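You operate a simulated robot arm through the tools that you are given. There is no shell and no other tool.

Carry out the task below with a simulated robot arm. There is one attempt and no reset: what you move stays moved.

JOB
Grease the crimper jaws from the grease pot.
Fine: open the crimper valve first, then the yellow guard; orange brush back; guard shut again. Set down upright: orange brush. Where these are worked on the way, their far stop is far enough and under half their travel is too little: yellow guard. A coat counts when it lies all over at full strength: go over it till it gets no stronger.
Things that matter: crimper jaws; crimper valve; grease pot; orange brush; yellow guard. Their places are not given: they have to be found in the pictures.

Only the result counts: the job must be done as asked and must still hold three seconds after the hand-in. Knocking over, shifting, dropping, spilling or breaking anything else fails it.

ROBOT AND FRAMES
A 6-joint arm with a two-finger parallel gripper, fixed in place. Base frame: the origin is on the floor under the middle of its stand, x ahead of it, y to its left, z up. Readings come in cm, degrees, newtons and seconds.
It reaches about 106.6 cm from its shoulder. Its first joint turns from -166.0 to 166.0 degrees. Payload 3.91 kg.
The tool frame sits at the grasp point between the pads (the TCP): z along the fingers, y along the line on which they close. The tips reach 3 cm beyond it. The gripper opens to 11 cm. The fingers are 2 cm wide and 1 cm thick; the gripper's body (4.8 by 11.2 cm) begins 5.5 cm behind the TCP.
Orientation is that of the tool frame in the base frame, as a unit quaternion [x, y, z, w]. With the fingers straight down and closing along the base's y, the tool's x points along the base's -x, its y along +y and its z along -z.

CONTROLS
- The arm moves only by the tool jog_arm. Its argument "plan" is a list of rows, each an object (a shift or turn left out is 0, a gripper value left out holds the last) with "travel": the shift along the base's x, y, z in units of 400 mm (1.0 is 400 mm), a list of three; "rotation": the turn, a rotation vector about the base's x, y, z in units of 90 degrees (1.0 is 90 degrees), a list of three. In form: [{"travel": [tx, ty, tz], "rotation": [ax, ay, az]}, ...]. A call has 1 to 20 rows; each row is the pose to reach, as a shift and turn from the pose commanded when the call began. "grip" is the finger opening in m, from 0 to 0.11, set as the call begins (left out, the last holds). A call with a number of a shift or a turn outside -1 to 1 is refused whole. Rows are played at 5 a second. More than 5 cm and 8.6 degrees between two rows, or a gripper value outside its range, and nothing of the call is played. A pose out of reach is approached as far as the arm can. The call stops where the force on the tool passes 40 N (or 10 N more than at its start, if that is more) or the arm is blocked; 0.2 s more then pass. The fingers move at their own pace (about 15.3 cm/s each) and stop on an object; they squeeze with about 20 N. The grip force told is the motor's: it shows also when the fingers shut on nothing. Time passes only in rows, and 0.2 s behind the last, so rows that repeat a pose let the fingers close. The reply holds the time, the measured pose of the TCP, the force on the tool along the base axes, the opening and the grip force, in the units named above and with some noise, with the torque about the TCP (base axes, N m) and any sound that the robot's microphone picked up.
- Cameras (640 x 400 px; columns grow to the right, rows downward): "scene" is fixed at [19.77, 64.66, 150.72]; the picture's right is [-0.57, -0.82, 0.00], its down [-0.61, 0.43, -0.66] and it looks along [0.54, -0.38, -0.75] (base axes); focal length 352 px, centre (320, 200). "wrist" rides on the gripper at [7.3, 1.7, -10.3] in the tool frame; the picture's right is [-0.23, 0.97, 0.00], its down [-0.76, -0.18, -0.62] and it looks along [-0.61, -0.14, 0.78] (tool axes); focal length 222 px, centre (320, 200).
- snapshot(camera): a new picture of that camera. No time passes.
- probe_pixels(camera, pixels): for up to 12 pixels [column, row] of the newest picture of that camera ("zoom" is the newest enlarged one), the place [x, y, z] in the base frame of the surface seen there, good to about 0.3 cm, but the place of the scene camera against the robot may be out by one fixed shift of up to 2.5 cm in any direction. No time passes.
- inspect(camera, box): a new picture of the part [left, top, right, bottom] of that camera's present view, enlarged. No time passes.
- job_done(): hands the job in; it is judged then, once.

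Leave the gripper open and the arm clear of the work at the hand-in unless told otherwise.

The tools are called after ">>>" as a command line: name --argument value ..., lists and objects as JSON in quotes. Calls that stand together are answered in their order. jog_arm: Moves the arm, as the interface text tells. Its arguments: {"type":"object","properties":{"plan":{"type":"array","items":{"type":"object","properties":{"travel":{"type":"array","items":{"type":"number"}},"rotation":{"type":"array","items":{"type":"number"}}}}},"grip":{"type":"number"}},"required":["plan"]} The other tools are called the same way: snapshot (camera) takes a picture; probe_pixels (camera, pixels) gives the place of the surface under pixels of a picture; inspect (camera, box) takes an enlarged picture of a part of a camera's view; job_done () hands the job in.

At the start:

```text
time: 0.0
position: [38.1, 40.12, 123.08]
tool_rot: [0.0, 1.0, 0.001, 0.001]
force: [-0.3, 0.1, -0.5]
ft_torque: [-0.03, -0.01, 0.04]
opening: 11.0
grip_force: 0.1
```

scene: 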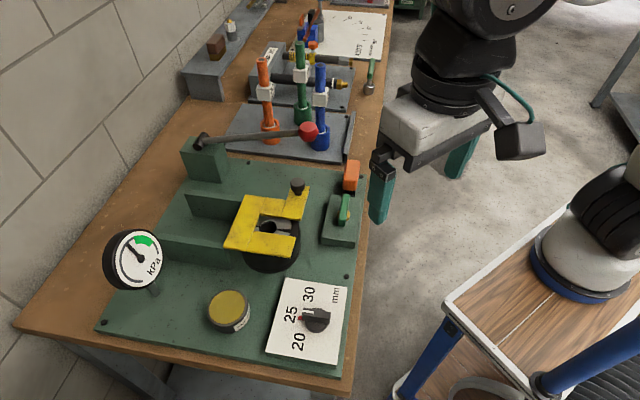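
wrist: 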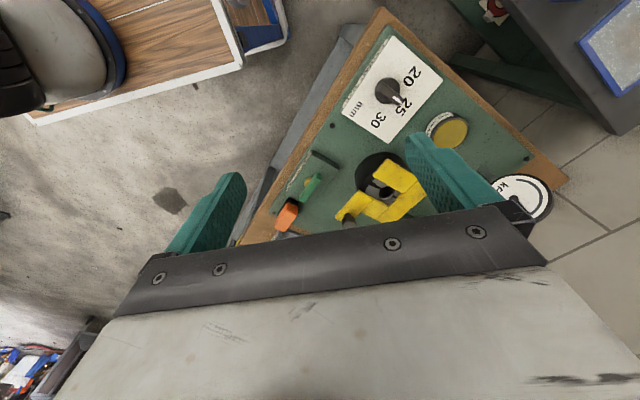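

I see a bench holding a green machine with a yellow guard, a gauge, a pot, a dial, and brushes (orange, green, blue) in a rack. I'll enlarge these parts of the scene first.

>>> inspect --camera "scene" --box '[180, 130, 370, 290]'

>>> inspect --camera "scene" --box '[190, 30, 390, 170]'

>>> inspect --camera "scene" --box '[90, 210, 370, 380]'

>>> inspect --camera "scene" --box '[180, 0, 400, 110]'

```text
2.50 times, centred on (275, 210) of scene
```

zoom: 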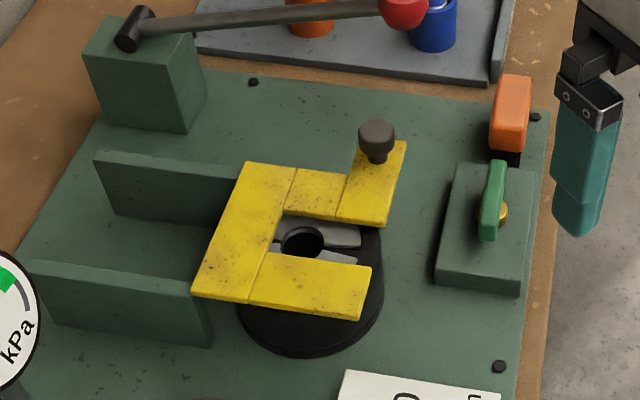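

```text
2.86 times, centred on (290, 100) of scene
```

zoom: 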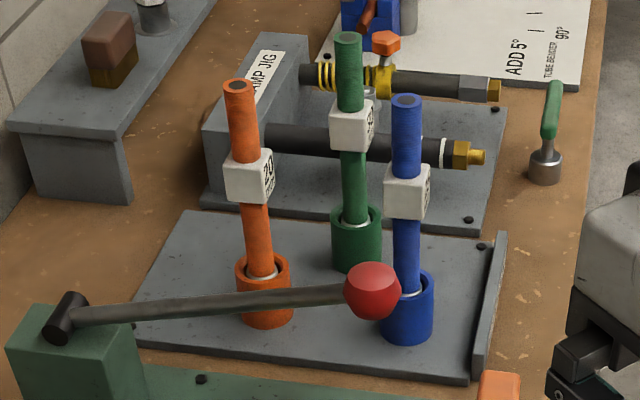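

```text
2.29 times, centred on (230, 295) of scene
```

zoom: 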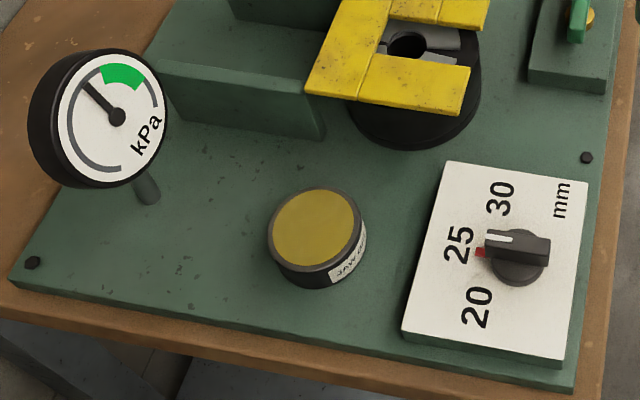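

```text
2.91 times, centred on (290, 55) of scene
```

zoom: 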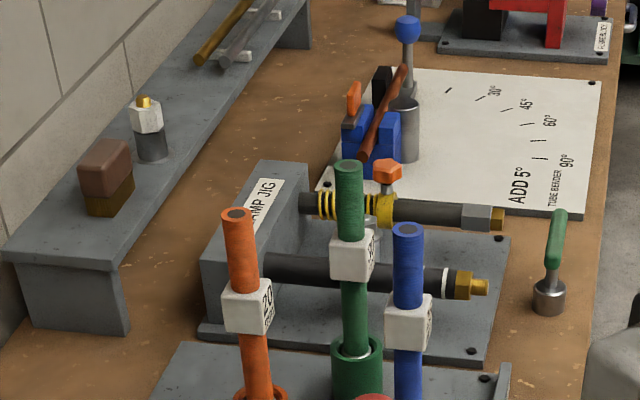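

Next I'll probe the main points in the full scene view: brushes, cups, guard, knob, valve, pot, dial and lever.

>>> snapshot --camera "scene"

>>> probe_pixels --camera "scene" --pixels '[[264, 61], [268, 88], [270, 136], [308, 130], [297, 184], [250, 235], [345, 205], [351, 172], [228, 308], [315, 316], [274, 226], [200, 140]]'

>>> probe_pixels --camera "scene" --pixels '[[290, 245], [290, 205], [255, 205], [237, 243], [230, 120], [180, 300], [135, 250], [303, 48], [320, 72], [342, 235], [326, 145], [250, 133]]'

```text
taken
```

scene: 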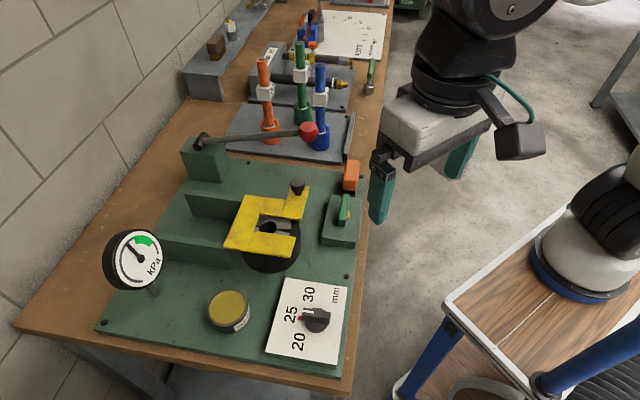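

```text
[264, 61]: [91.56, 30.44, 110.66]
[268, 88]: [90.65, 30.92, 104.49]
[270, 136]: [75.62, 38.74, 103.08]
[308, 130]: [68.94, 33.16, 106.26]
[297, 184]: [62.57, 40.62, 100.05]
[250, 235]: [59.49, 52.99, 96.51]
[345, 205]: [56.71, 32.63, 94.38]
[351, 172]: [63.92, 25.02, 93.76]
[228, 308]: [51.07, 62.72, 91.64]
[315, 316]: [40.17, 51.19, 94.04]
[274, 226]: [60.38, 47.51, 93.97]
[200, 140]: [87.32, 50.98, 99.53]
```

```text
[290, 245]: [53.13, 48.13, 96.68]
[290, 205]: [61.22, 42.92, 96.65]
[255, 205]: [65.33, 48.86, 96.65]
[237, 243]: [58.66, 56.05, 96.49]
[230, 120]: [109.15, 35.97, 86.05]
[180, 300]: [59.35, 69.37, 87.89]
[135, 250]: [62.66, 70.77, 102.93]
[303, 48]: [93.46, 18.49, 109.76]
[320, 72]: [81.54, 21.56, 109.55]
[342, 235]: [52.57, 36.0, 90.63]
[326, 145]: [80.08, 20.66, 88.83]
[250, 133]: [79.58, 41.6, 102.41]
```

Now a closer look through the wrist camera, with probes on the same objects to work out the scene camera's shift.

>>> inspect --camera "wrist" --box '[260, 20, 560, 240]'

>>> snapshot --camera "wrist"

>>> probe_pixels --camera "wrist" --pixels '[[349, 220], [385, 210], [400, 172], [450, 133], [388, 92], [315, 184], [287, 218], [333, 126], [408, 72], [380, 188]]'

```text
1.82 times, centred on (410, 130) of wrist
```

zoom: 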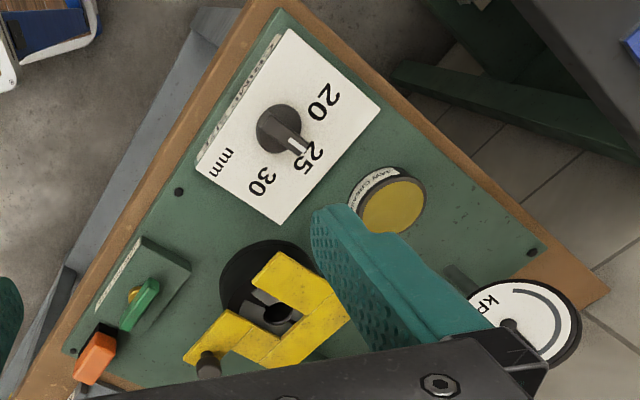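

```text
taken
```

wrist: 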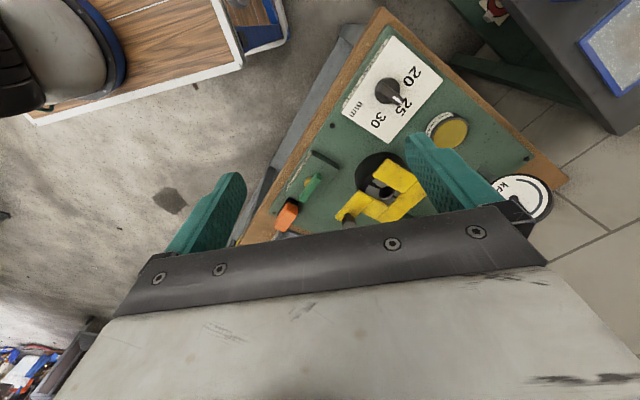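

```text
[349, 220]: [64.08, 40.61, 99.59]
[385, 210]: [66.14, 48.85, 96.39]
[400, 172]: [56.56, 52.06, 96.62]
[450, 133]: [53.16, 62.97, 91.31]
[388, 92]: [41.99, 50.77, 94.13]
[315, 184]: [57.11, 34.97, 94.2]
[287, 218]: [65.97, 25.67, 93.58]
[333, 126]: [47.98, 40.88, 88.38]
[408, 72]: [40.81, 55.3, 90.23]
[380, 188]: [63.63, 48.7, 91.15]
```

The wrist probes place things about +1.8 cm in x from the scene probes. I'll move to a safe height above the guard at about (57, 47, 123) for a better view.

>>> jog_arm --plan '[{"travel": [0.09, 0.034, 0]}, {"travel": [0.19, 0.07, 0]}, {"travel": [0.285, 0.104, 0]}, {"travel": [0.38, 0.138, 0]}, {"travel": [0.4725, 0.1725, 0]}, {"travel": [0.4725, 0.1725, 0]}]' --grip 0.11

>>> snapshot --camera "wrist"

>>> snapshot --camera "scene"

```text
time: 1.4
position: [57.18, 47.12, 123.16]
tool_rot: [0.0, 1.0, 0.001, 0.001]
force: [0.6, 0.4, -0.2]
ft_torque: [0.02, -0.06, 0.01]
opening: 10.98
grip_force: 0.0
```

```text
taken
```

wrist: 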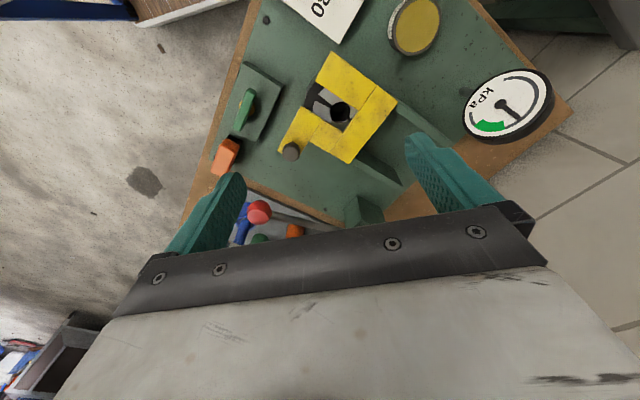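

```text
taken
```

scene: 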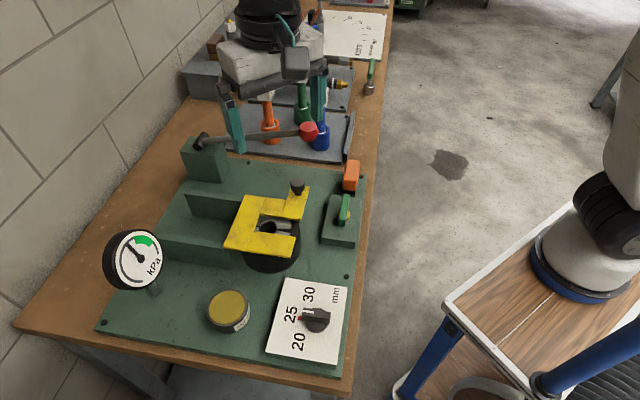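

The view is clear now, so I'll enlarge the guard and valve area.

>>> inspect --camera "wrist" --box '[200, 40, 440, 190]'

>>> probe_pixels --camera "wrist" --pixels '[[333, 53], [396, 100], [344, 162], [303, 107], [280, 146], [317, 80], [345, 88], [355, 95], [322, 130], [291, 150], [340, 110], [325, 100]]'

>>> probe_pixels --camera "wrist" --pixels '[[243, 105], [248, 92], [250, 120], [228, 155], [260, 210], [415, 25], [435, 135], [380, 165], [345, 210], [266, 20], [240, 130], [270, 80]]'

```text
2.67 times, centred on (320, 115) of wrist
```

zoom: 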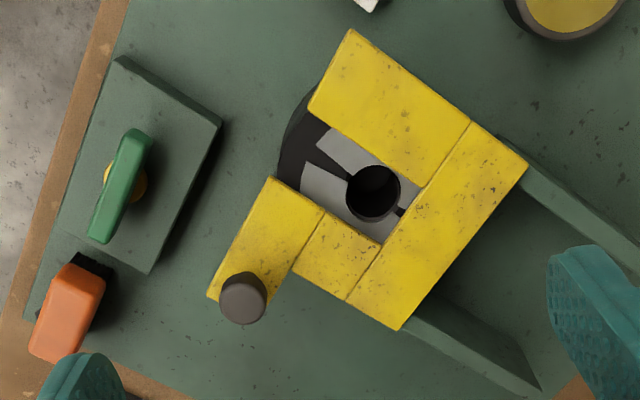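

```text
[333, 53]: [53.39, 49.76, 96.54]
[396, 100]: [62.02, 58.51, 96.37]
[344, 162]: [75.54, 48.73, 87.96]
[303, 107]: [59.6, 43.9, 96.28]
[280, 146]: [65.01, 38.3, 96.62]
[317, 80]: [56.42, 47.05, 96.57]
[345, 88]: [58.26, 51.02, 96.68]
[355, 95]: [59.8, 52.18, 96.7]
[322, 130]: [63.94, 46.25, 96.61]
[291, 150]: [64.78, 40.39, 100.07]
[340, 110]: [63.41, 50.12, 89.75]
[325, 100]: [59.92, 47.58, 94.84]
```

```text
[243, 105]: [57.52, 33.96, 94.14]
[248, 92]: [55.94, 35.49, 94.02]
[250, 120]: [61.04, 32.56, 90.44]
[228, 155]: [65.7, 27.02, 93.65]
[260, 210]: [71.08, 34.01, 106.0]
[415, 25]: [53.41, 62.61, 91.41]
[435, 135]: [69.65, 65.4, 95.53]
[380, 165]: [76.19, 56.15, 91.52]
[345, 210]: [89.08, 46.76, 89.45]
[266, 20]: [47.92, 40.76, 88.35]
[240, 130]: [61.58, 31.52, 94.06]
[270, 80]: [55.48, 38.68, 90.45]
```

The guard looks like a plate that slides on two rails. I'll enlarge the valve box and the jaw opening in the wrist view.

>>> inspect --camera "wrist" --box '[205, 60, 295, 180]'

>>> inspect --camera "scene" --box '[310, 150, 380, 260]'

>>> inspect --camera "wrist" --box '[290, 70, 370, 140]'

>>> inspect --camera "wrist" --box '[200, 180, 400, 260]'

```text
3.33 times, centred on (250, 120) of wrist
```

zoom: 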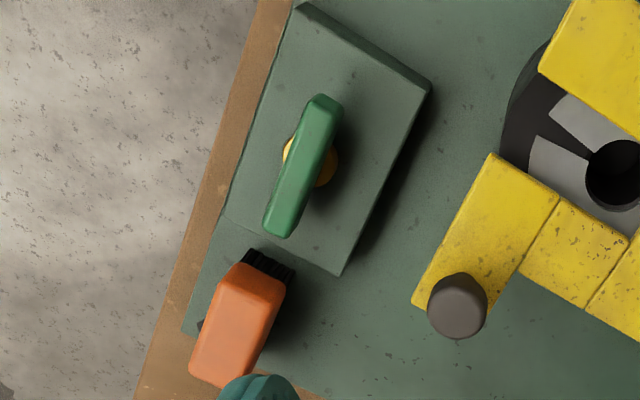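

```text
3.64 times, centred on (345, 205) of scene
```

zoom: 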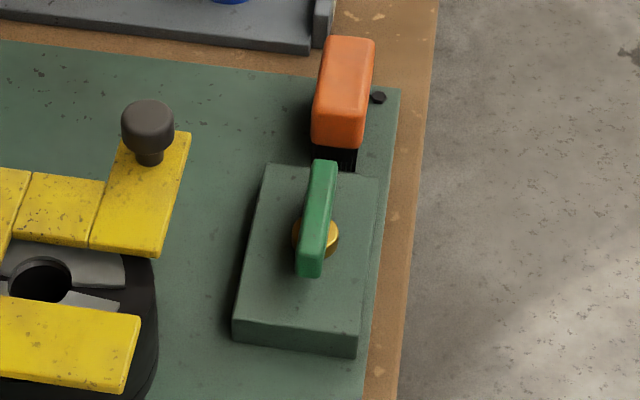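

```text
5.71 times, centred on (330, 105) of wrist
```

zoom: 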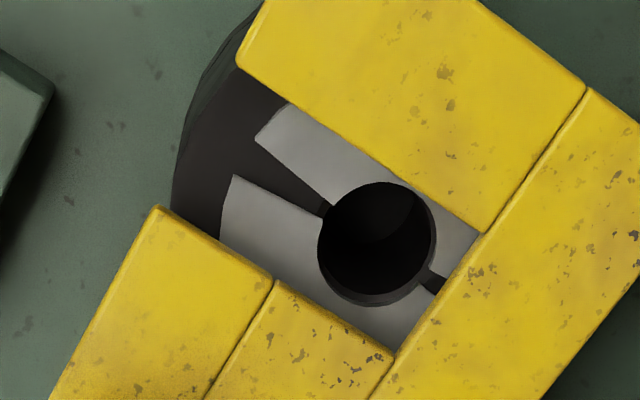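

```text
3.20 times, centred on (300, 220) of wrist
```

zoom: 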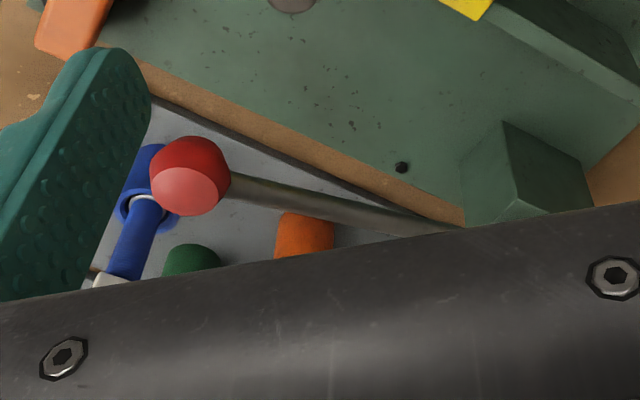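

The orange block at (228,155) has black bristles under it, so it may be the brush. I need a close look at the orange stick in the rack too, so I'll move high to about (78, 34, 125).

>>> jog_arm --plan '[{"travel": [0.09, -0.055, 0.025]}, {"travel": [0.18, -0.11, 0.05]}, {"travel": [0.27, -0.165, 0.05]}, {"travel": [0.36, -0.22, 0.05]}, {"travel": [0.45, -0.275, 0.05]}, {"travel": [0.52, -0.325, 0.05]}, {"travel": [0.52, -0.325, 0.05]}]'

>>> snapshot --camera "wrist"

>>> snapshot --camera "scene"

```text
time: 3.0
position: [77.98, 33.86, 125.09]
tool_rot: [0.0, 1.0, 0.001, 0.001]
force: [0.2, 0.0, -0.2]
ft_torque: [0.01, -0.03, 0.01]
opening: 11.0
grip_force: 0.1
```

```text
taken
```

wrist: 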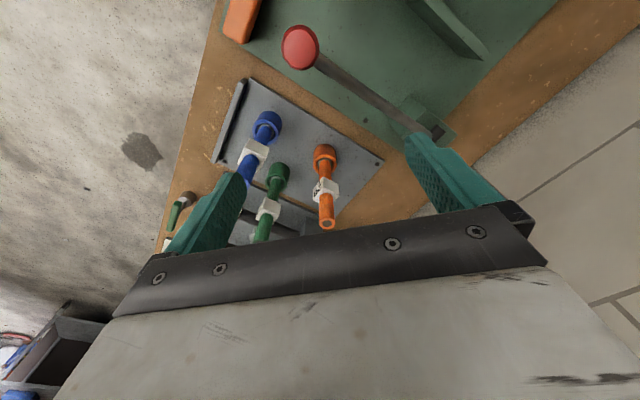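

```text
taken
```

scene: 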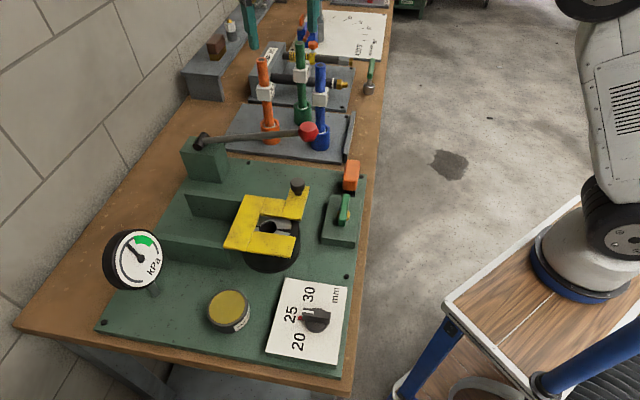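

>>> inspect --camera "wrist" --box '[220, 90, 400, 240]'

>>> inspect --camera "scene" --box '[245, 50, 305, 150]'

>>> probe_pixels --camera "wrist" --pixels '[[327, 224], [325, 190], [325, 152], [262, 120], [280, 170], [300, 45], [370, 90], [350, 170], [240, 20], [412, 130]]'

```text
2.67 times, centred on (310, 165) of wrist
```

zoom: 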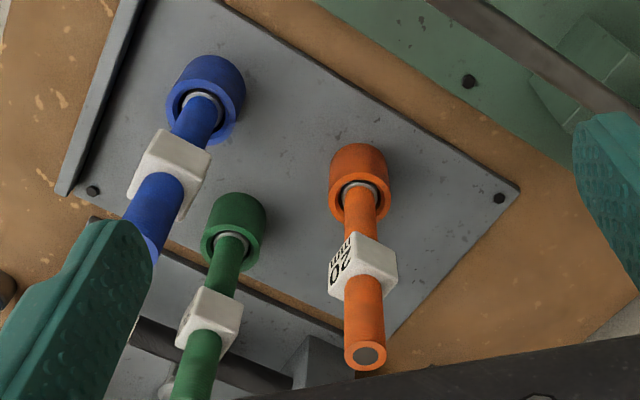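

```text
4.00 times, centred on (275, 100) of scene
```

zoom: 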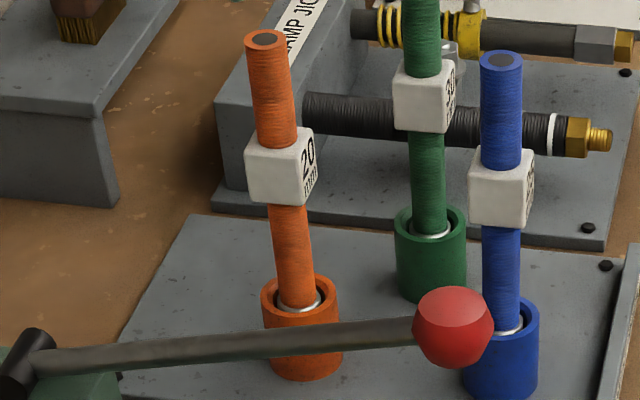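

```text
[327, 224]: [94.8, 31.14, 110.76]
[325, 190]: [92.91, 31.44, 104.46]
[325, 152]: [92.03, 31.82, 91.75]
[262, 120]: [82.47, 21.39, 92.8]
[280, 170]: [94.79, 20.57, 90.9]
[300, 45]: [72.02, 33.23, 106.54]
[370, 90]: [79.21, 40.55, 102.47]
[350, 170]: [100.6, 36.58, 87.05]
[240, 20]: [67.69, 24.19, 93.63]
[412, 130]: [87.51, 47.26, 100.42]
```

The coloured sticks are hose samples with mm tags. The orange block with black bristles near (66, 26), beside the valve, is the orange brush. I'll move to about (58, 34, 112) for a close view of the brush and valve.

>>> jog_arm --plan '[{"travel": [-0.1, 0, 0]}, {"travel": [-0.2, 0, 0]}, {"travel": [-0.3, 0, 0]}, {"travel": [-0.4, 0, -0.05]}, {"travel": [-0.48, 0, -0.14]}, {"travel": [-0.5, 0, -0.24]}, {"travel": [-0.5, 0, -0.325]}, {"travel": [-0.5, 0, -0.325]}]'

>>> snapshot --camera "wrist"

```text
time: 4.8
position: [57.88, 34.1, 112.18]
tool_rot: [0.001, 1.0, 0.001, 0.001]
force: [-0.2, -0.4, 0.9]
ft_torque: [-0.02, 0.0, -0.04]
opening: 11.0
grip_force: 0.1
```

```text
taken
```

wrist: 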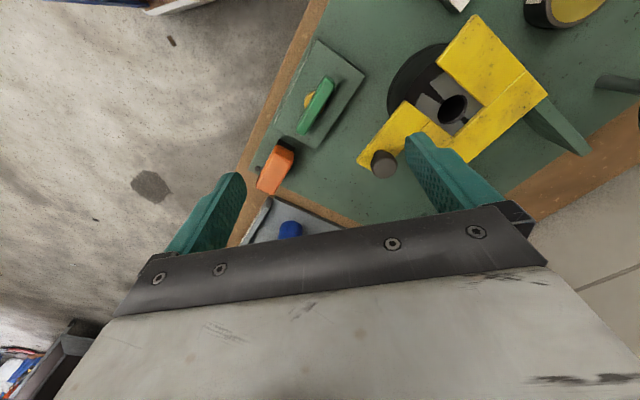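

>>> inspect --camera "wrist" --box '[240, 30, 380, 210]'

>>> probe_pixels --camera "wrist" --pixels '[[331, 40], [366, 73], [318, 148], [273, 125], [316, 105], [328, 82], [304, 130], [310, 98], [277, 155], [262, 187], [282, 193], [292, 150]]'

>>> probe_pixels --camera "wrist" --pixels '[[476, 14], [547, 96], [360, 163], [401, 100], [383, 163], [467, 118], [437, 66], [430, 137], [455, 108], [430, 88], [425, 108], [450, 75]]'

```text
2.22 times, centred on (310, 120) of wrist
```

zoom: 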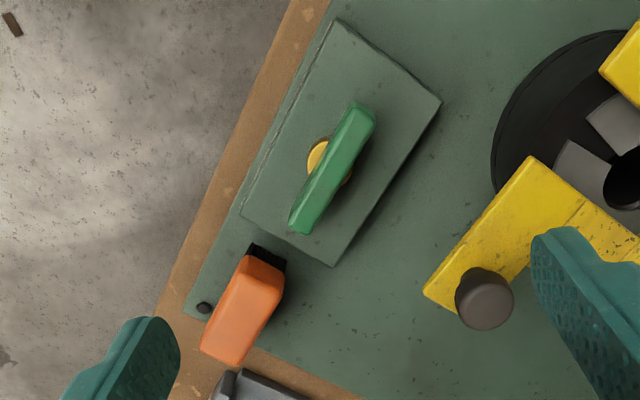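

```text
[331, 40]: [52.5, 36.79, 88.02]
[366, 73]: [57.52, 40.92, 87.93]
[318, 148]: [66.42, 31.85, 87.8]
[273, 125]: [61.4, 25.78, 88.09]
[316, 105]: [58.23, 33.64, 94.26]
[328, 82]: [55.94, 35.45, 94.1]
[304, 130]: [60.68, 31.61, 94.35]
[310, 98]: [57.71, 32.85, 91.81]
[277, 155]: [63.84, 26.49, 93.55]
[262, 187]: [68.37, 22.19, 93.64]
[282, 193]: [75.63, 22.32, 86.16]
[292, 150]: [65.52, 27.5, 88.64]
```

```text
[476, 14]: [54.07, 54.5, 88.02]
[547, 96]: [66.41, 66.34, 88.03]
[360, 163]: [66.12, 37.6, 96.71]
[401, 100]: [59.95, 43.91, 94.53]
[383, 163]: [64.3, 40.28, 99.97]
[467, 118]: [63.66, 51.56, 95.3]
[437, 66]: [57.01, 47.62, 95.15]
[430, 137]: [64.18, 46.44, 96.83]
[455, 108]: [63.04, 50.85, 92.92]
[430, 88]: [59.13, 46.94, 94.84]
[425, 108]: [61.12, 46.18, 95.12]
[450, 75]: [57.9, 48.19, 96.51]
```

The brush is an upright orange block, and the valve is a green bar on a brass stem. To get the machine's axes exactly, I'll probe the plate bolts and corners in the scene view.

>>> probe_pixels --camera "scene" --pixels '[[248, 163], [361, 177], [346, 277], [104, 322], [229, 178], [243, 262], [297, 184], [310, 187], [224, 248], [292, 257], [246, 195], [272, 232]]'

>>> inspect --camera "scene" --box '[150, 180, 310, 280]'

```text
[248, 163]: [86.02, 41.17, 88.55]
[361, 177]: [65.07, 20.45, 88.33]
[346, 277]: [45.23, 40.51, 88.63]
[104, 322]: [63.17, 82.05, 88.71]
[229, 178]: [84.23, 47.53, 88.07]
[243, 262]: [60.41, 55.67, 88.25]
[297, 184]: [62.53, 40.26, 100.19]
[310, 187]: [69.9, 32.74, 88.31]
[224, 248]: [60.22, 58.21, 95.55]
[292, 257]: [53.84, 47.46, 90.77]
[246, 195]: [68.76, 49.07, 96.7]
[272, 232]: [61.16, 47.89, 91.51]
```

```text
4.00 times, centred on (230, 230) of scene
```

zoom: 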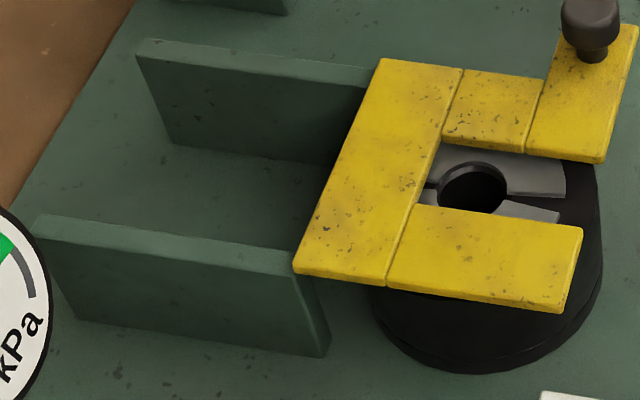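

The bolts show the machine's axes lie at 45° to the base axes: the rails run along (0.71, 0.71), and the valve bar and brush lie along (0.71, −0.71). I'll turn the gripper −45° about z so it closes along the rail direction, then look again.

>>> jog_arm --plan '[{"rotation": [0, 0, -0.09]}, {"rotation": [0, 0, -0.18]}, {"rotation": [0, 0, -0.27]}, {"rotation": [0, 0, -0.36]}, {"rotation": [0, 0, -0.44]}, {"rotation": [0, 0, -0.5]}, {"rotation": [0, 0, -0.5]}]'

>>> snapshot --camera "wrist"

>>> inspect --camera "wrist" --box '[240, 60, 420, 215]'

```text
time: 6.4
position: [57.86, 34.1, 112.17]
tool_rot: [0.383, 0.924, 0.001, 0.001]
force: [0.6, -0.9, 0.7]
ft_torque: [0.0, -0.01, 0.0]
opening: 10.99
grip_force: 0.1
```

```text
taken
```

wrist: 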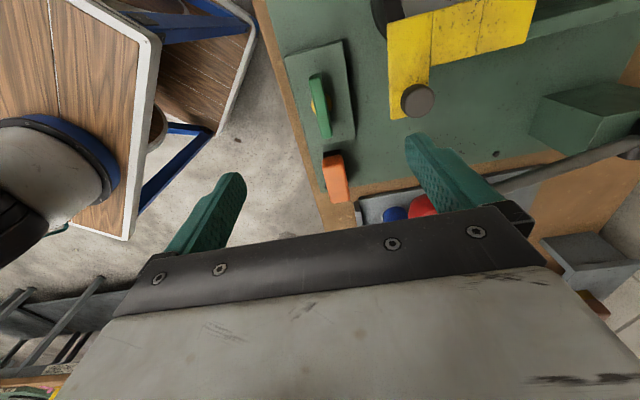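

```text
2.58 times, centred on (330, 138) of wrist
```

zoom: 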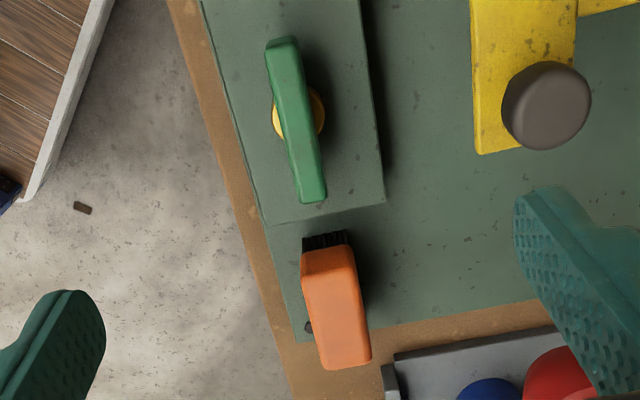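

>>> probe_pixels --camera "wrist" --pixels '[[315, 80], [318, 92], [321, 106], [324, 120], [327, 134], [313, 106], [329, 103], [333, 160], [337, 180], [341, 198], [328, 163], [345, 185]]'

>>> inspect --camera "wrist" --box '[295, 60, 365, 215]'

```text
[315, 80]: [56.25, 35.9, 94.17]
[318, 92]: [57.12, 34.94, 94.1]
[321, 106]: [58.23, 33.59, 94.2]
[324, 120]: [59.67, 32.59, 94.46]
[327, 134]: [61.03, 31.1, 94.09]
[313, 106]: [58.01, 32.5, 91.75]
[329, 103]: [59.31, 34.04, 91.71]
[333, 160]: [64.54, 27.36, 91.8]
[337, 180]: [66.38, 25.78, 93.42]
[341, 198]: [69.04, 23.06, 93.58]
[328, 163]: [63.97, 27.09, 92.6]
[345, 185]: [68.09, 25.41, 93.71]
```

```text
2.58 times, centred on (330, 138) of wrist
```

zoom: 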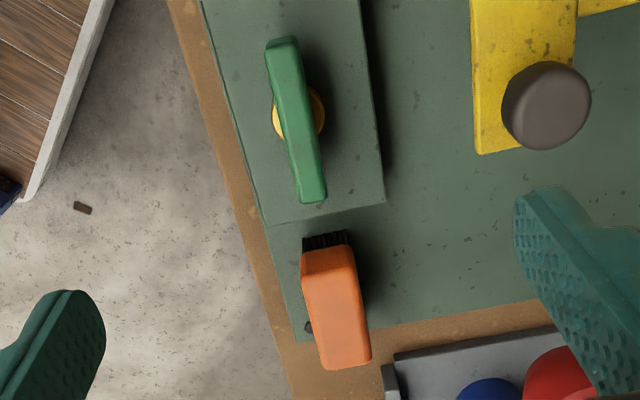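

The valve bar runs from about (56.0, 36.1) to (61.3, 30.8), top at z 94.2, with its pivot at about (58.65, 33.35). I'll part-close to 5 cm and lower around the bar to z≈95, which keeps the tips above the brass.

>>> jog_arm --plan '[{"travel": [0.02, -0.0175, -0.1]}, {"travel": [0.02, -0.0175, -0.2]}, {"travel": [0.02, -0.0175, -0.3]}, {"travel": [0.02, -0.0175, -0.36]}, {"travel": [0.02, -0.0175, -0.4]}, {"travel": [0.02, -0.0175, -0.4275]}, {"travel": [0.02, -0.0175, -0.4275]}]' --grip 0.05

>>> snapshot --camera "wrist"

>>> snapshot --camera "scene"

```text
time: 8.0
position: [58.73, 33.47, 94.93]
tool_rot: [0.382, 0.924, 0.0, 0.001]
force: [-1.1, 0.2, 0.6]
ft_torque: [-0.03, 0.01, 0.01]
opening: 5.0
grip_force: 0.1
```

```text
taken
```

wrist: 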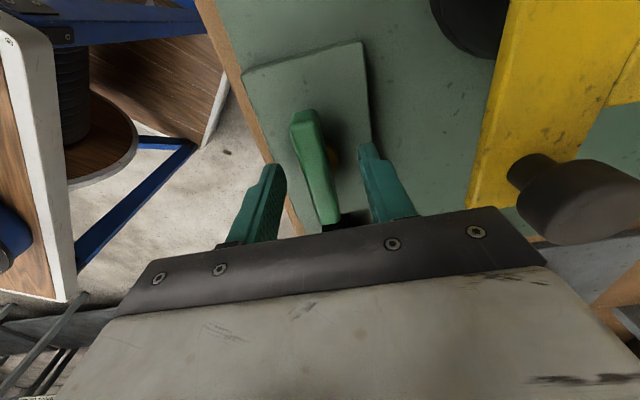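

```text
taken
```

scene: 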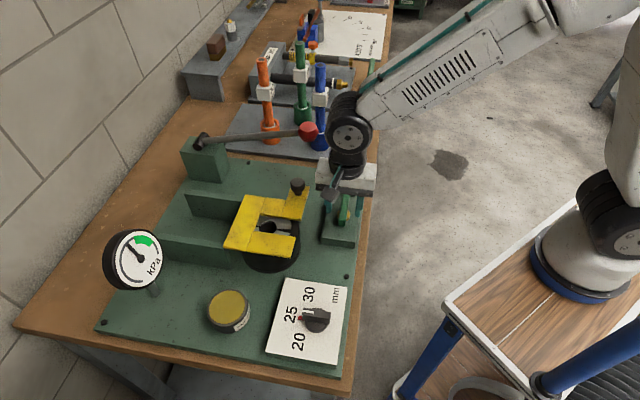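

The fingers straddle the bar. I'll close on it now.

>>> jog_arm --plan '[{"travel": [0, 0, 0]}, {"travel": [0, 0, 0]}, {"travel": [0, 0, 0]}]' --grip 0.0

>>> inspect --camera "scene" --box '[300, 150, 400, 260]'

>>> inspect --camera "scene" --box '[95, 220, 175, 300]'

```text
time: 8.8
position: [58.5, 33.32, 95.0]
tool_rot: [0.383, 0.924, 0.0, 0.001]
force: [-14.3, -11.3, -1.4]
ft_torque: [-0.42, 0.1, -0.04]
opening: 1.59
grip_force: 45.2
```

```text
3.64 times, centred on (350, 205) of scene
```

zoom: 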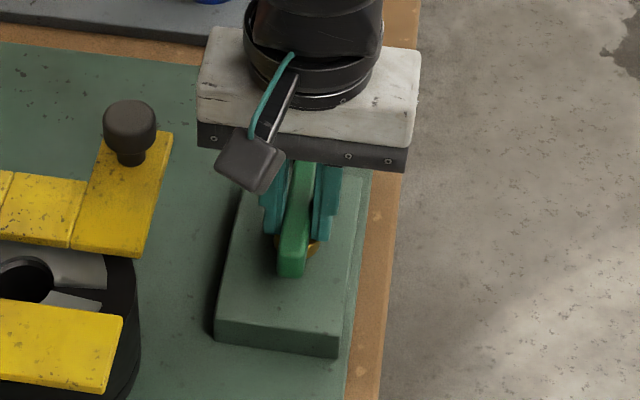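

```text
5.00 times, centred on (135, 260) of scene
```

zoom: 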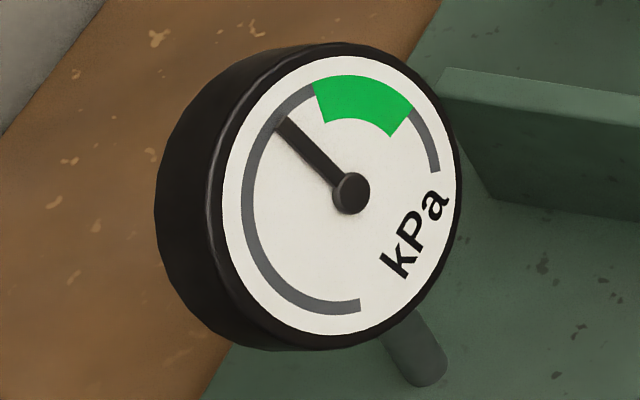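

Gripped: opening 1.59 cm, with a sideways load of about 18 N. I'll shift slightly to relieve it, then try a small counterclockwise turn.

>>> jog_arm --plan '[{"travel": [-0.005, -0.004, 0]}, {"travel": [-0.005, -0.004, 0], "rotation": [0, 0, 0.045]}, {"travel": [-0.005, -0.004, 0], "rotation": [0, 0, 0.09]}, {"travel": [-0.005, -0.004, 0], "rotation": [0, 0, 0.135]}, {"travel": [-0.005, -0.004, 0], "rotation": [0, 0, 0.135]}]' --grip 0.0

>>> inspect --camera "scene" --box '[300, 150, 400, 260]'

```text
time: 10.0
position: [58.53, 33.33, 94.97]
tool_rot: [0.282, 0.959, 0.001, 0.002]
force: [2.4, 5.9, -20.9]
ft_torque: [-0.31, -0.48, 0.01]
opening: 1.57
grip_force: 45.1
```

```text
3.64 times, centred on (350, 205) of scene
```

zoom: 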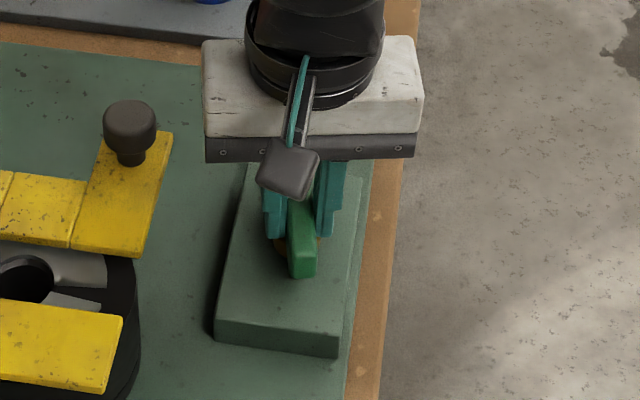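

The bar turns freely counterclockwise, now about 12°. I'll continue in that direction and watch the torque and gauge.

>>> jog_arm --plan '[{"rotation": [0, 0, 0.07]}, {"rotation": [0, 0, 0.14]}, {"rotation": [0, 0, 0.21]}, {"rotation": [0, 0, 0.28]}, {"rotation": [0, 0, 0.35]}, {"rotation": [0, 0, 0.35]}]' --grip 0.0

>>> snapshot --camera "scene"

>>> inspect --camera "scene" --box '[300, 150, 400, 260]'

>>> inspect --camera "scene" --box '[95, 220, 175, 300]'

```text
time: 11.4
position: [58.48, 33.31, 95.0]
tool_rot: [0.011, 1.0, 0.001, 0.001]
force: [-2.5, -2.5, -11.1]
ft_torque: [-0.2, 1.36, -0.02]
opening: 1.6
grip_force: 44.7
```

```text
taken
```

scene: 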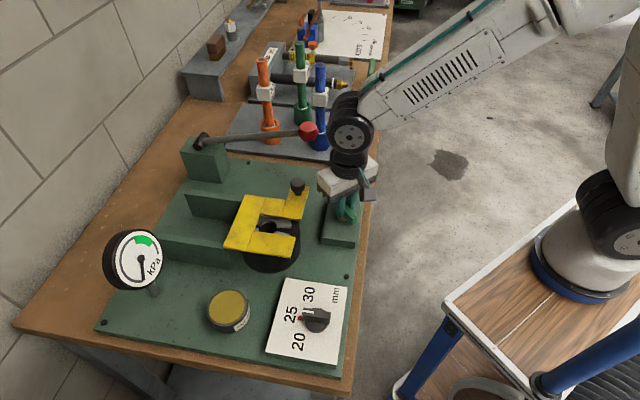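

```text
3.64 times, centred on (350, 205) of scene
```

zoom: 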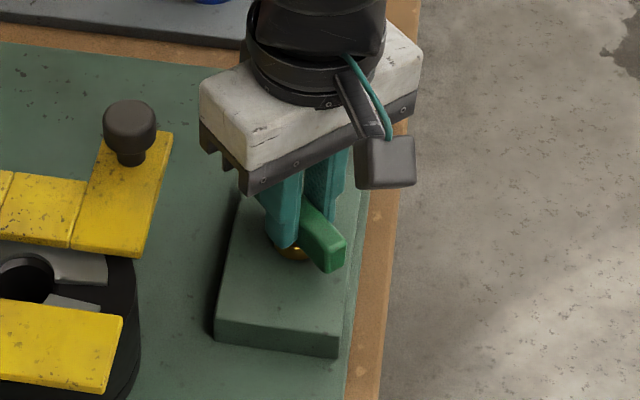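

```text
5.00 times, centred on (135, 260) of scene
```

zoom: 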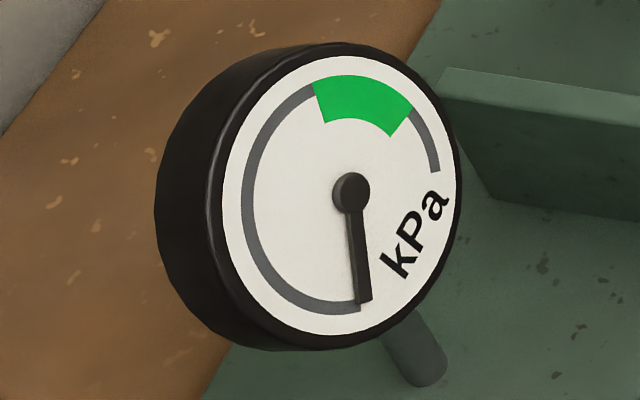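

With 45° counterclockwise the gauge fell to zero, so that direction lowers the pressure. I'll turn back clockwise to the start angle and a little past it, then see how the gauge and torque respond.

>>> jog_arm --plan '[{"rotation": [0, 0, -0.08]}, {"rotation": [0, 0, -0.16]}, {"rotation": [0, 0, -0.24]}, {"rotation": [0, 0, -0.32]}, {"rotation": [0, 0, -0.4]}, {"rotation": [0, 0, -0.485]}, {"rotation": [0, 0, -0.485]}]' --grip 0.0

>>> inspect --camera "scene" --box '[95, 220, 175, 300]'

>>> inspect --camera "scene" --box '[300, 150, 400, 260]'

```text
time: 13.0
position: [58.59, 33.3, 95.0]
tool_rot: [0.383, 0.924, 0.0, 0.001]
force: [4.3, 21.8, -18.0]
ft_torque: [-0.13, -0.18, 0.06]
opening: 1.6
grip_force: 45.1
```

```text
5.00 times, centred on (135, 260) of scene
```

zoom: 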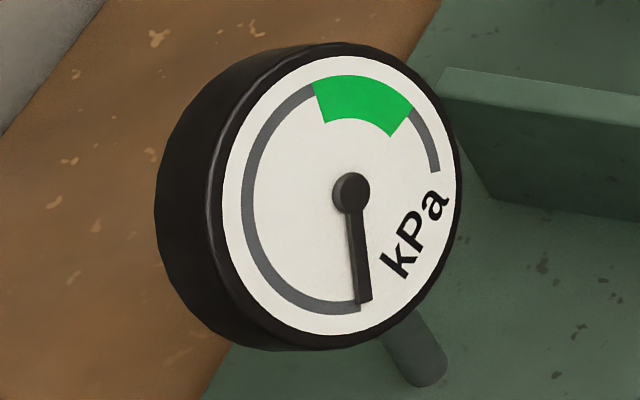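

```text
3.64 times, centred on (350, 205) of scene
```

zoom: 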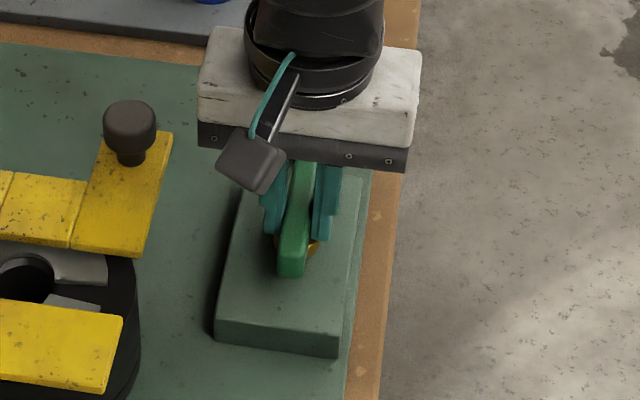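

The needle stays at zero after turning back, so opening the valve vented the pressure. The valve opens counterclockwise. I'll turn it fully counterclockwise toward 90°.

>>> jog_arm --plan '[{"rotation": [0, 0, 0.08]}, {"rotation": [0, 0, 0.16]}, {"rotation": [0, 0, 0.24]}, {"rotation": [0, 0, 0.32]}, {"rotation": [0, 0, 0.4]}, {"rotation": [0, 0, 0.48]}, {"rotation": [0, 0, 0.56]}, {"rotation": [0, 0, 0.64]}, {"rotation": [0, 0, 0.72]}, {"rotation": [0, 0, 0.72]}]' --grip 0.0

>>> inspect --camera "scene" --box '[300, 150, 400, 260]'

```text
time: 15.2
position: [58.48, 33.24, 95.04]
tool_rot: [-0.174, 0.985, 0.0, 0.001]
force: [3.2, -2.3, 6.1]
ft_torque: [-0.44, 0.11, 0.02]
opening: 1.59
grip_force: 45.1
```

```text
3.64 times, centred on (350, 205) of scene
```

zoom: 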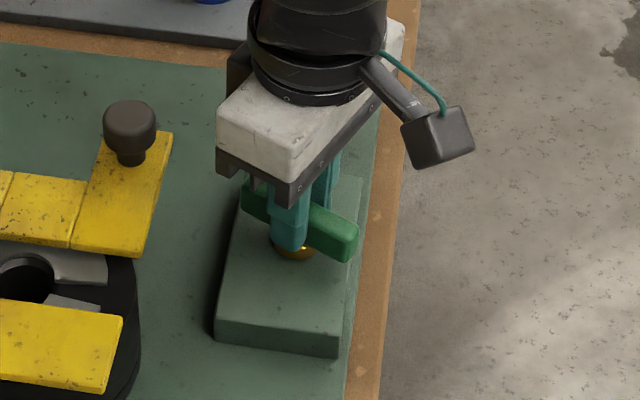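

It is about 65° open, with no stop reached. I'll go on toward 90°, and slightly beyond to feel for the stop.

>>> jog_arm --plan '[{"rotation": [0, 0, 0.07]}, {"rotation": [0, 0, 0.14]}, {"rotation": [0, 0, 0.21]}, {"rotation": [0, 0, 0.28]}, {"rotation": [0, 0, 0.28]}]' --grip 0.0

>>> inspect --camera "scene" --box '[300, 150, 400, 260]'

```text
time: 16.4
position: [58.59, 33.1, 95.03]
tool_rot: [-0.383, 0.924, 0.002, 0.0]
force: [17.2, -9.4, -2.8]
ft_torque: [-0.79, -0.29, -0.02]
opening: 1.59
grip_force: 45.1
```

```text
3.64 times, centred on (350, 205) of scene
```

zoom: 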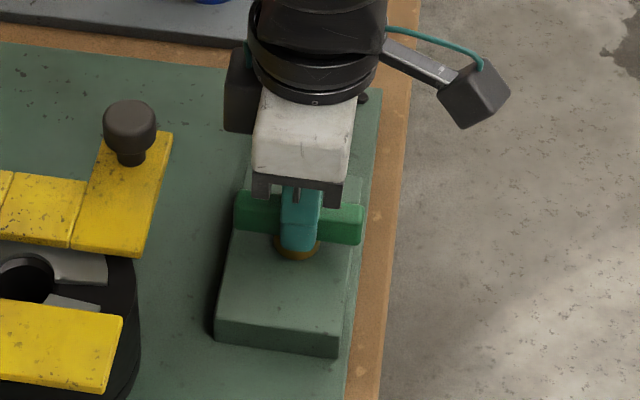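

At 90° the bar lies across the box. I'll feel for a stop with a few more degrees.

>>> jog_arm --plan '[{"rotation": [0, 0, 0.04]}, {"rotation": [0, 0, 0.08]}, {"rotation": [0, 0, 0.08]}]' --grip 0.0

>>> inspect --camera "scene" --box '[300, 150, 400, 260]'

```text
time: 17.2
position: [58.49, 33.05, 95.05]
tool_rot: [-0.44, 0.898, 0.001, 0.001]
force: [20.0, -23.3, -1.1]
ft_torque: [-0.58, -0.87, -1.16]
opening: 1.74
grip_force: 44.9
```

```text
3.64 times, centred on (350, 205) of scene
```

zoom: 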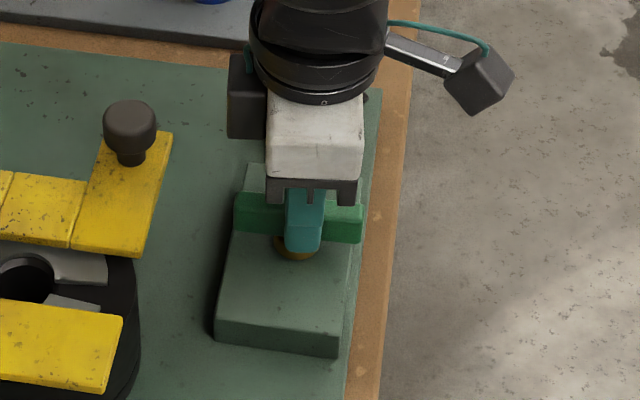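

The stop is confirmed at 90° (torque −1.16 N m, bar stayed put). I'll turn back the extra degrees, then release.

>>> jog_arm --plan '[{"rotation": [0, 0, -0.04]}, {"rotation": [0, 0, -0.08]}, {"rotation": [0, 0, -0.08]}]' --grip 0.0

>>> jog_arm --plan '[{"travel": [0, 0, 0]}, {"travel": [0, 0, 0]}, {"travel": [0, 0, 0]}]' --grip 0.05

>>> jog_arm --plan '[{"travel": [0, 0, 0.05]}, {"travel": [0, 0, 0.12]}, {"travel": [0, 0, 0.22]}, {"travel": [0, 0, 0.325]}, {"travel": [0, 0, 0.425]}, {"travel": [0, 0, 0.425]}]'

>>> snapshot --camera "scene"

>>> snapshot --camera "wrist"

```text
time: 18.0
position: [58.61, 33.06, 95.03]
tool_rot: [-0.383, 0.924, 0.001, 0.001]
force: [26.2, -22.2, -11.1]
ft_torque: [-0.12, -1.43, -0.05]
opening: 1.57
grip_force: 44.7
```

```text
time: 18.8
position: [58.35, 33.27, 95.15]
tool_rot: [-0.382, 0.924, 0.001, 0.0]
force: [-0.1, 0.3, 0.1]
ft_torque: [-0.04, -0.02, 0.0]
opening: 5.01
grip_force: 0.0
```

```text
time: 20.2
position: [58.56, 33.13, 112.19]
tool_rot: [-0.383, 0.924, 0.001, 0.0]
force: [0.2, 0.3, -0.3]
ft_torque: [-0.01, -0.03, 0.01]
opening: 5.01
grip_force: 0.0
```

```text
taken
```

scene: 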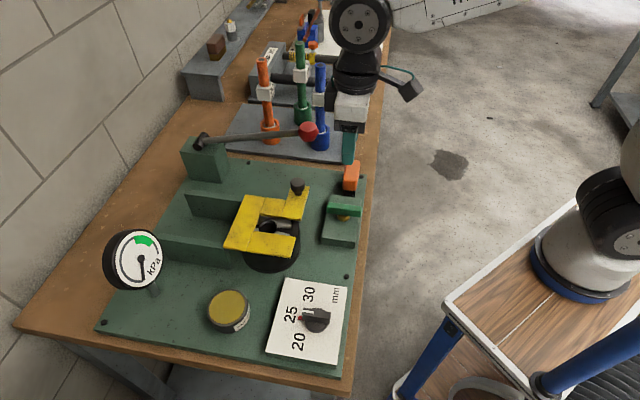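

```text
taken
```

wrist: 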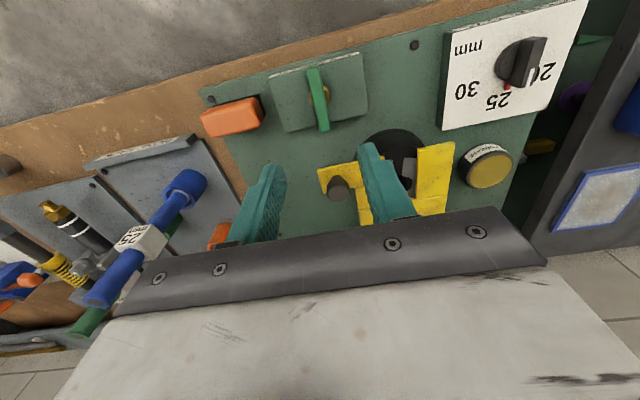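

The valve now lies across the box, the gauge reads zero, and I'm clear. I'll enlarge the brush from this new angle to learn its shape.

>>> inspect --camera "wrist" --box '[180, 60, 290, 160]'

>>> probe_pixels --camera "wrist" --pixels '[[203, 116], [255, 100], [208, 134], [262, 118], [232, 110], [263, 104], [264, 112], [232, 128]]'

>>> inspect --camera "scene" --box '[320, 145, 380, 225]'

```text
4.00 times, centred on (235, 110) of wrist
```

zoom: 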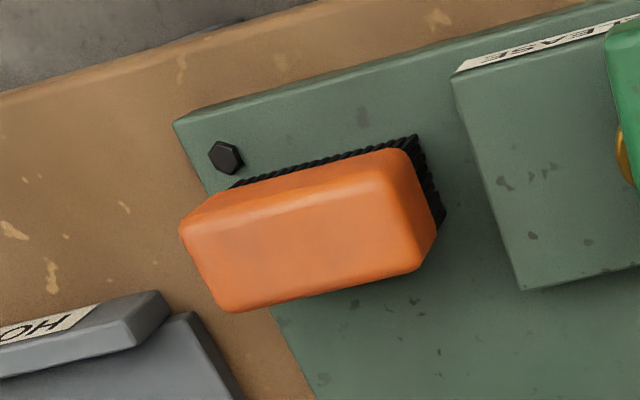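

```text
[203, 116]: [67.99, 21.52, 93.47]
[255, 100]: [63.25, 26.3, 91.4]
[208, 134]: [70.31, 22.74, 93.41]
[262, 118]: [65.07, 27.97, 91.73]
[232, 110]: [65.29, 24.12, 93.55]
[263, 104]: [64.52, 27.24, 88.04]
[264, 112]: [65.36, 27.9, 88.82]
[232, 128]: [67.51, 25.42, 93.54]
```

```text
5.00 times, centred on (350, 185) of scene
```

zoom: 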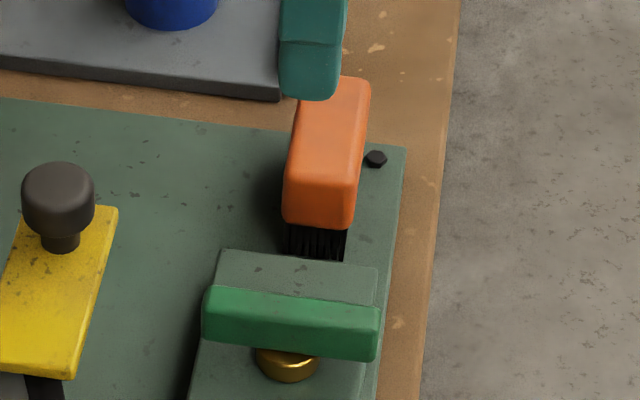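

The brush is an upright orange block, about 7.7 by 3 cm, standing on black bristles. Its centre is about (66.75, 24.5), its top is z 93.5, and the valve box label ends in "EASE" (RELEASE). Next I'll turn the gripper back −90° for the guard knob.

>>> jog_arm --plan '[{"rotation": [0, 0, -0.09]}, {"rotation": [0, 0, -0.18]}, {"rotation": [0, 0, -0.27]}, {"rotation": [0, 0, -0.36]}, {"rotation": [0, 0, -0.45]}, {"rotation": [0, 0, -0.54]}, {"rotation": [0, 0, -0.63]}, {"rotation": [0, 0, -0.72]}, {"rotation": [0, 0, -0.81]}, {"rotation": [0, 0, -0.9]}, {"rotation": [0, 0, -1.0]}, {"rotation": [0, 0, -1.0]}]' --grip 0.06

>>> jog_arm --plan '[{"travel": [0.05, 0.06, 0]}, {"travel": [0.1, 0.12, 0]}, {"travel": [0.15, 0.18, 0]}, {"travel": [0.15, 0.18, 0]}]'

>>> snapshot --camera "wrist"

```text
refused: row 11 steps farther than a row can; nothing moved
```

```text
time: 21.2
position: [64.58, 40.29, 112.13]
tool_rot: [-0.383, 0.924, 0.001, 0.0]
force: [-1.5, 0.8, -0.3]
ft_torque: [0.02, 0.0, -0.04]
opening: 5.0
grip_force: 0.0
```

```text
taken
```

wrist: 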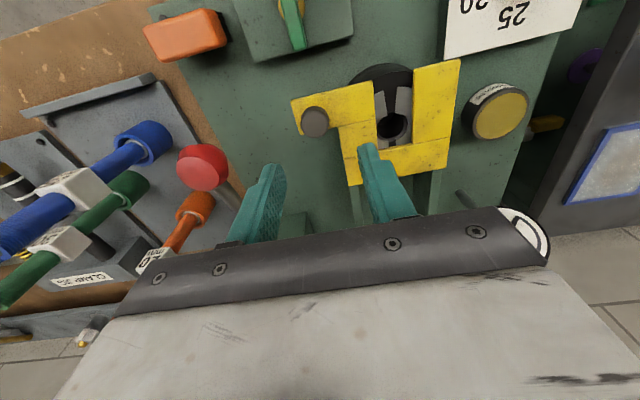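

The turn was refused because its last step was too big, but the move went through. I'll probe the knob and ball from this view, then do the turn in smaller steps.

>>> probe_pixels --camera "wrist" --pixels '[[315, 120], [304, 122], [327, 122], [315, 110], [315, 134], [203, 167], [392, 125], [293, 100], [460, 62], [447, 165], [346, 183], [378, 84]]'

>>> jog_arm --plan '[{"rotation": [0, 0, -0.09]}, {"rotation": [0, 0, -0.18]}, {"rotation": [0, 0, -0.27]}, {"rotation": [0, 0, -0.36]}, {"rotation": [0, 0, -0.45]}, {"rotation": [0, 0, -0.54]}, {"rotation": [0, 0, -0.63]}, {"rotation": [0, 0, -0.72]}, {"rotation": [0, 0, -0.81]}, {"rotation": [0, 0, -0.9]}, {"rotation": [0, 0, -0.96]}, {"rotation": [0, 0, -1.0]}, {"rotation": [0, 0, -1.0]}]' --grip 0.06

>>> snapshot --camera "wrist"

```text
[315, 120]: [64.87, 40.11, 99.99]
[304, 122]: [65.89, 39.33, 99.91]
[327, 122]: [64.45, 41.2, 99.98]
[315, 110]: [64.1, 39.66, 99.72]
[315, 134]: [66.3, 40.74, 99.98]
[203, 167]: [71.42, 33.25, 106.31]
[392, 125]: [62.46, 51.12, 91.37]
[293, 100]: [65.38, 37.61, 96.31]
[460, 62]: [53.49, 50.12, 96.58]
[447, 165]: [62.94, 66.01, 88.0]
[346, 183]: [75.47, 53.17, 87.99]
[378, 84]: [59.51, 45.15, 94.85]
```

```text
time: 24.0
position: [64.51, 40.39, 112.11]
tool_rot: [0.383, 0.924, 0.0, 0.002]
force: [0.6, 0.6, 0.2]
ft_torque: [0.03, -0.03, 0.0]
opening: 6.0
grip_force: 0.0
```

```text
taken
```

wrist: 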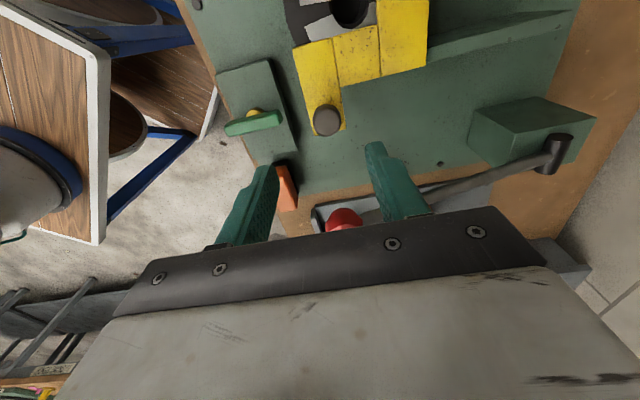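

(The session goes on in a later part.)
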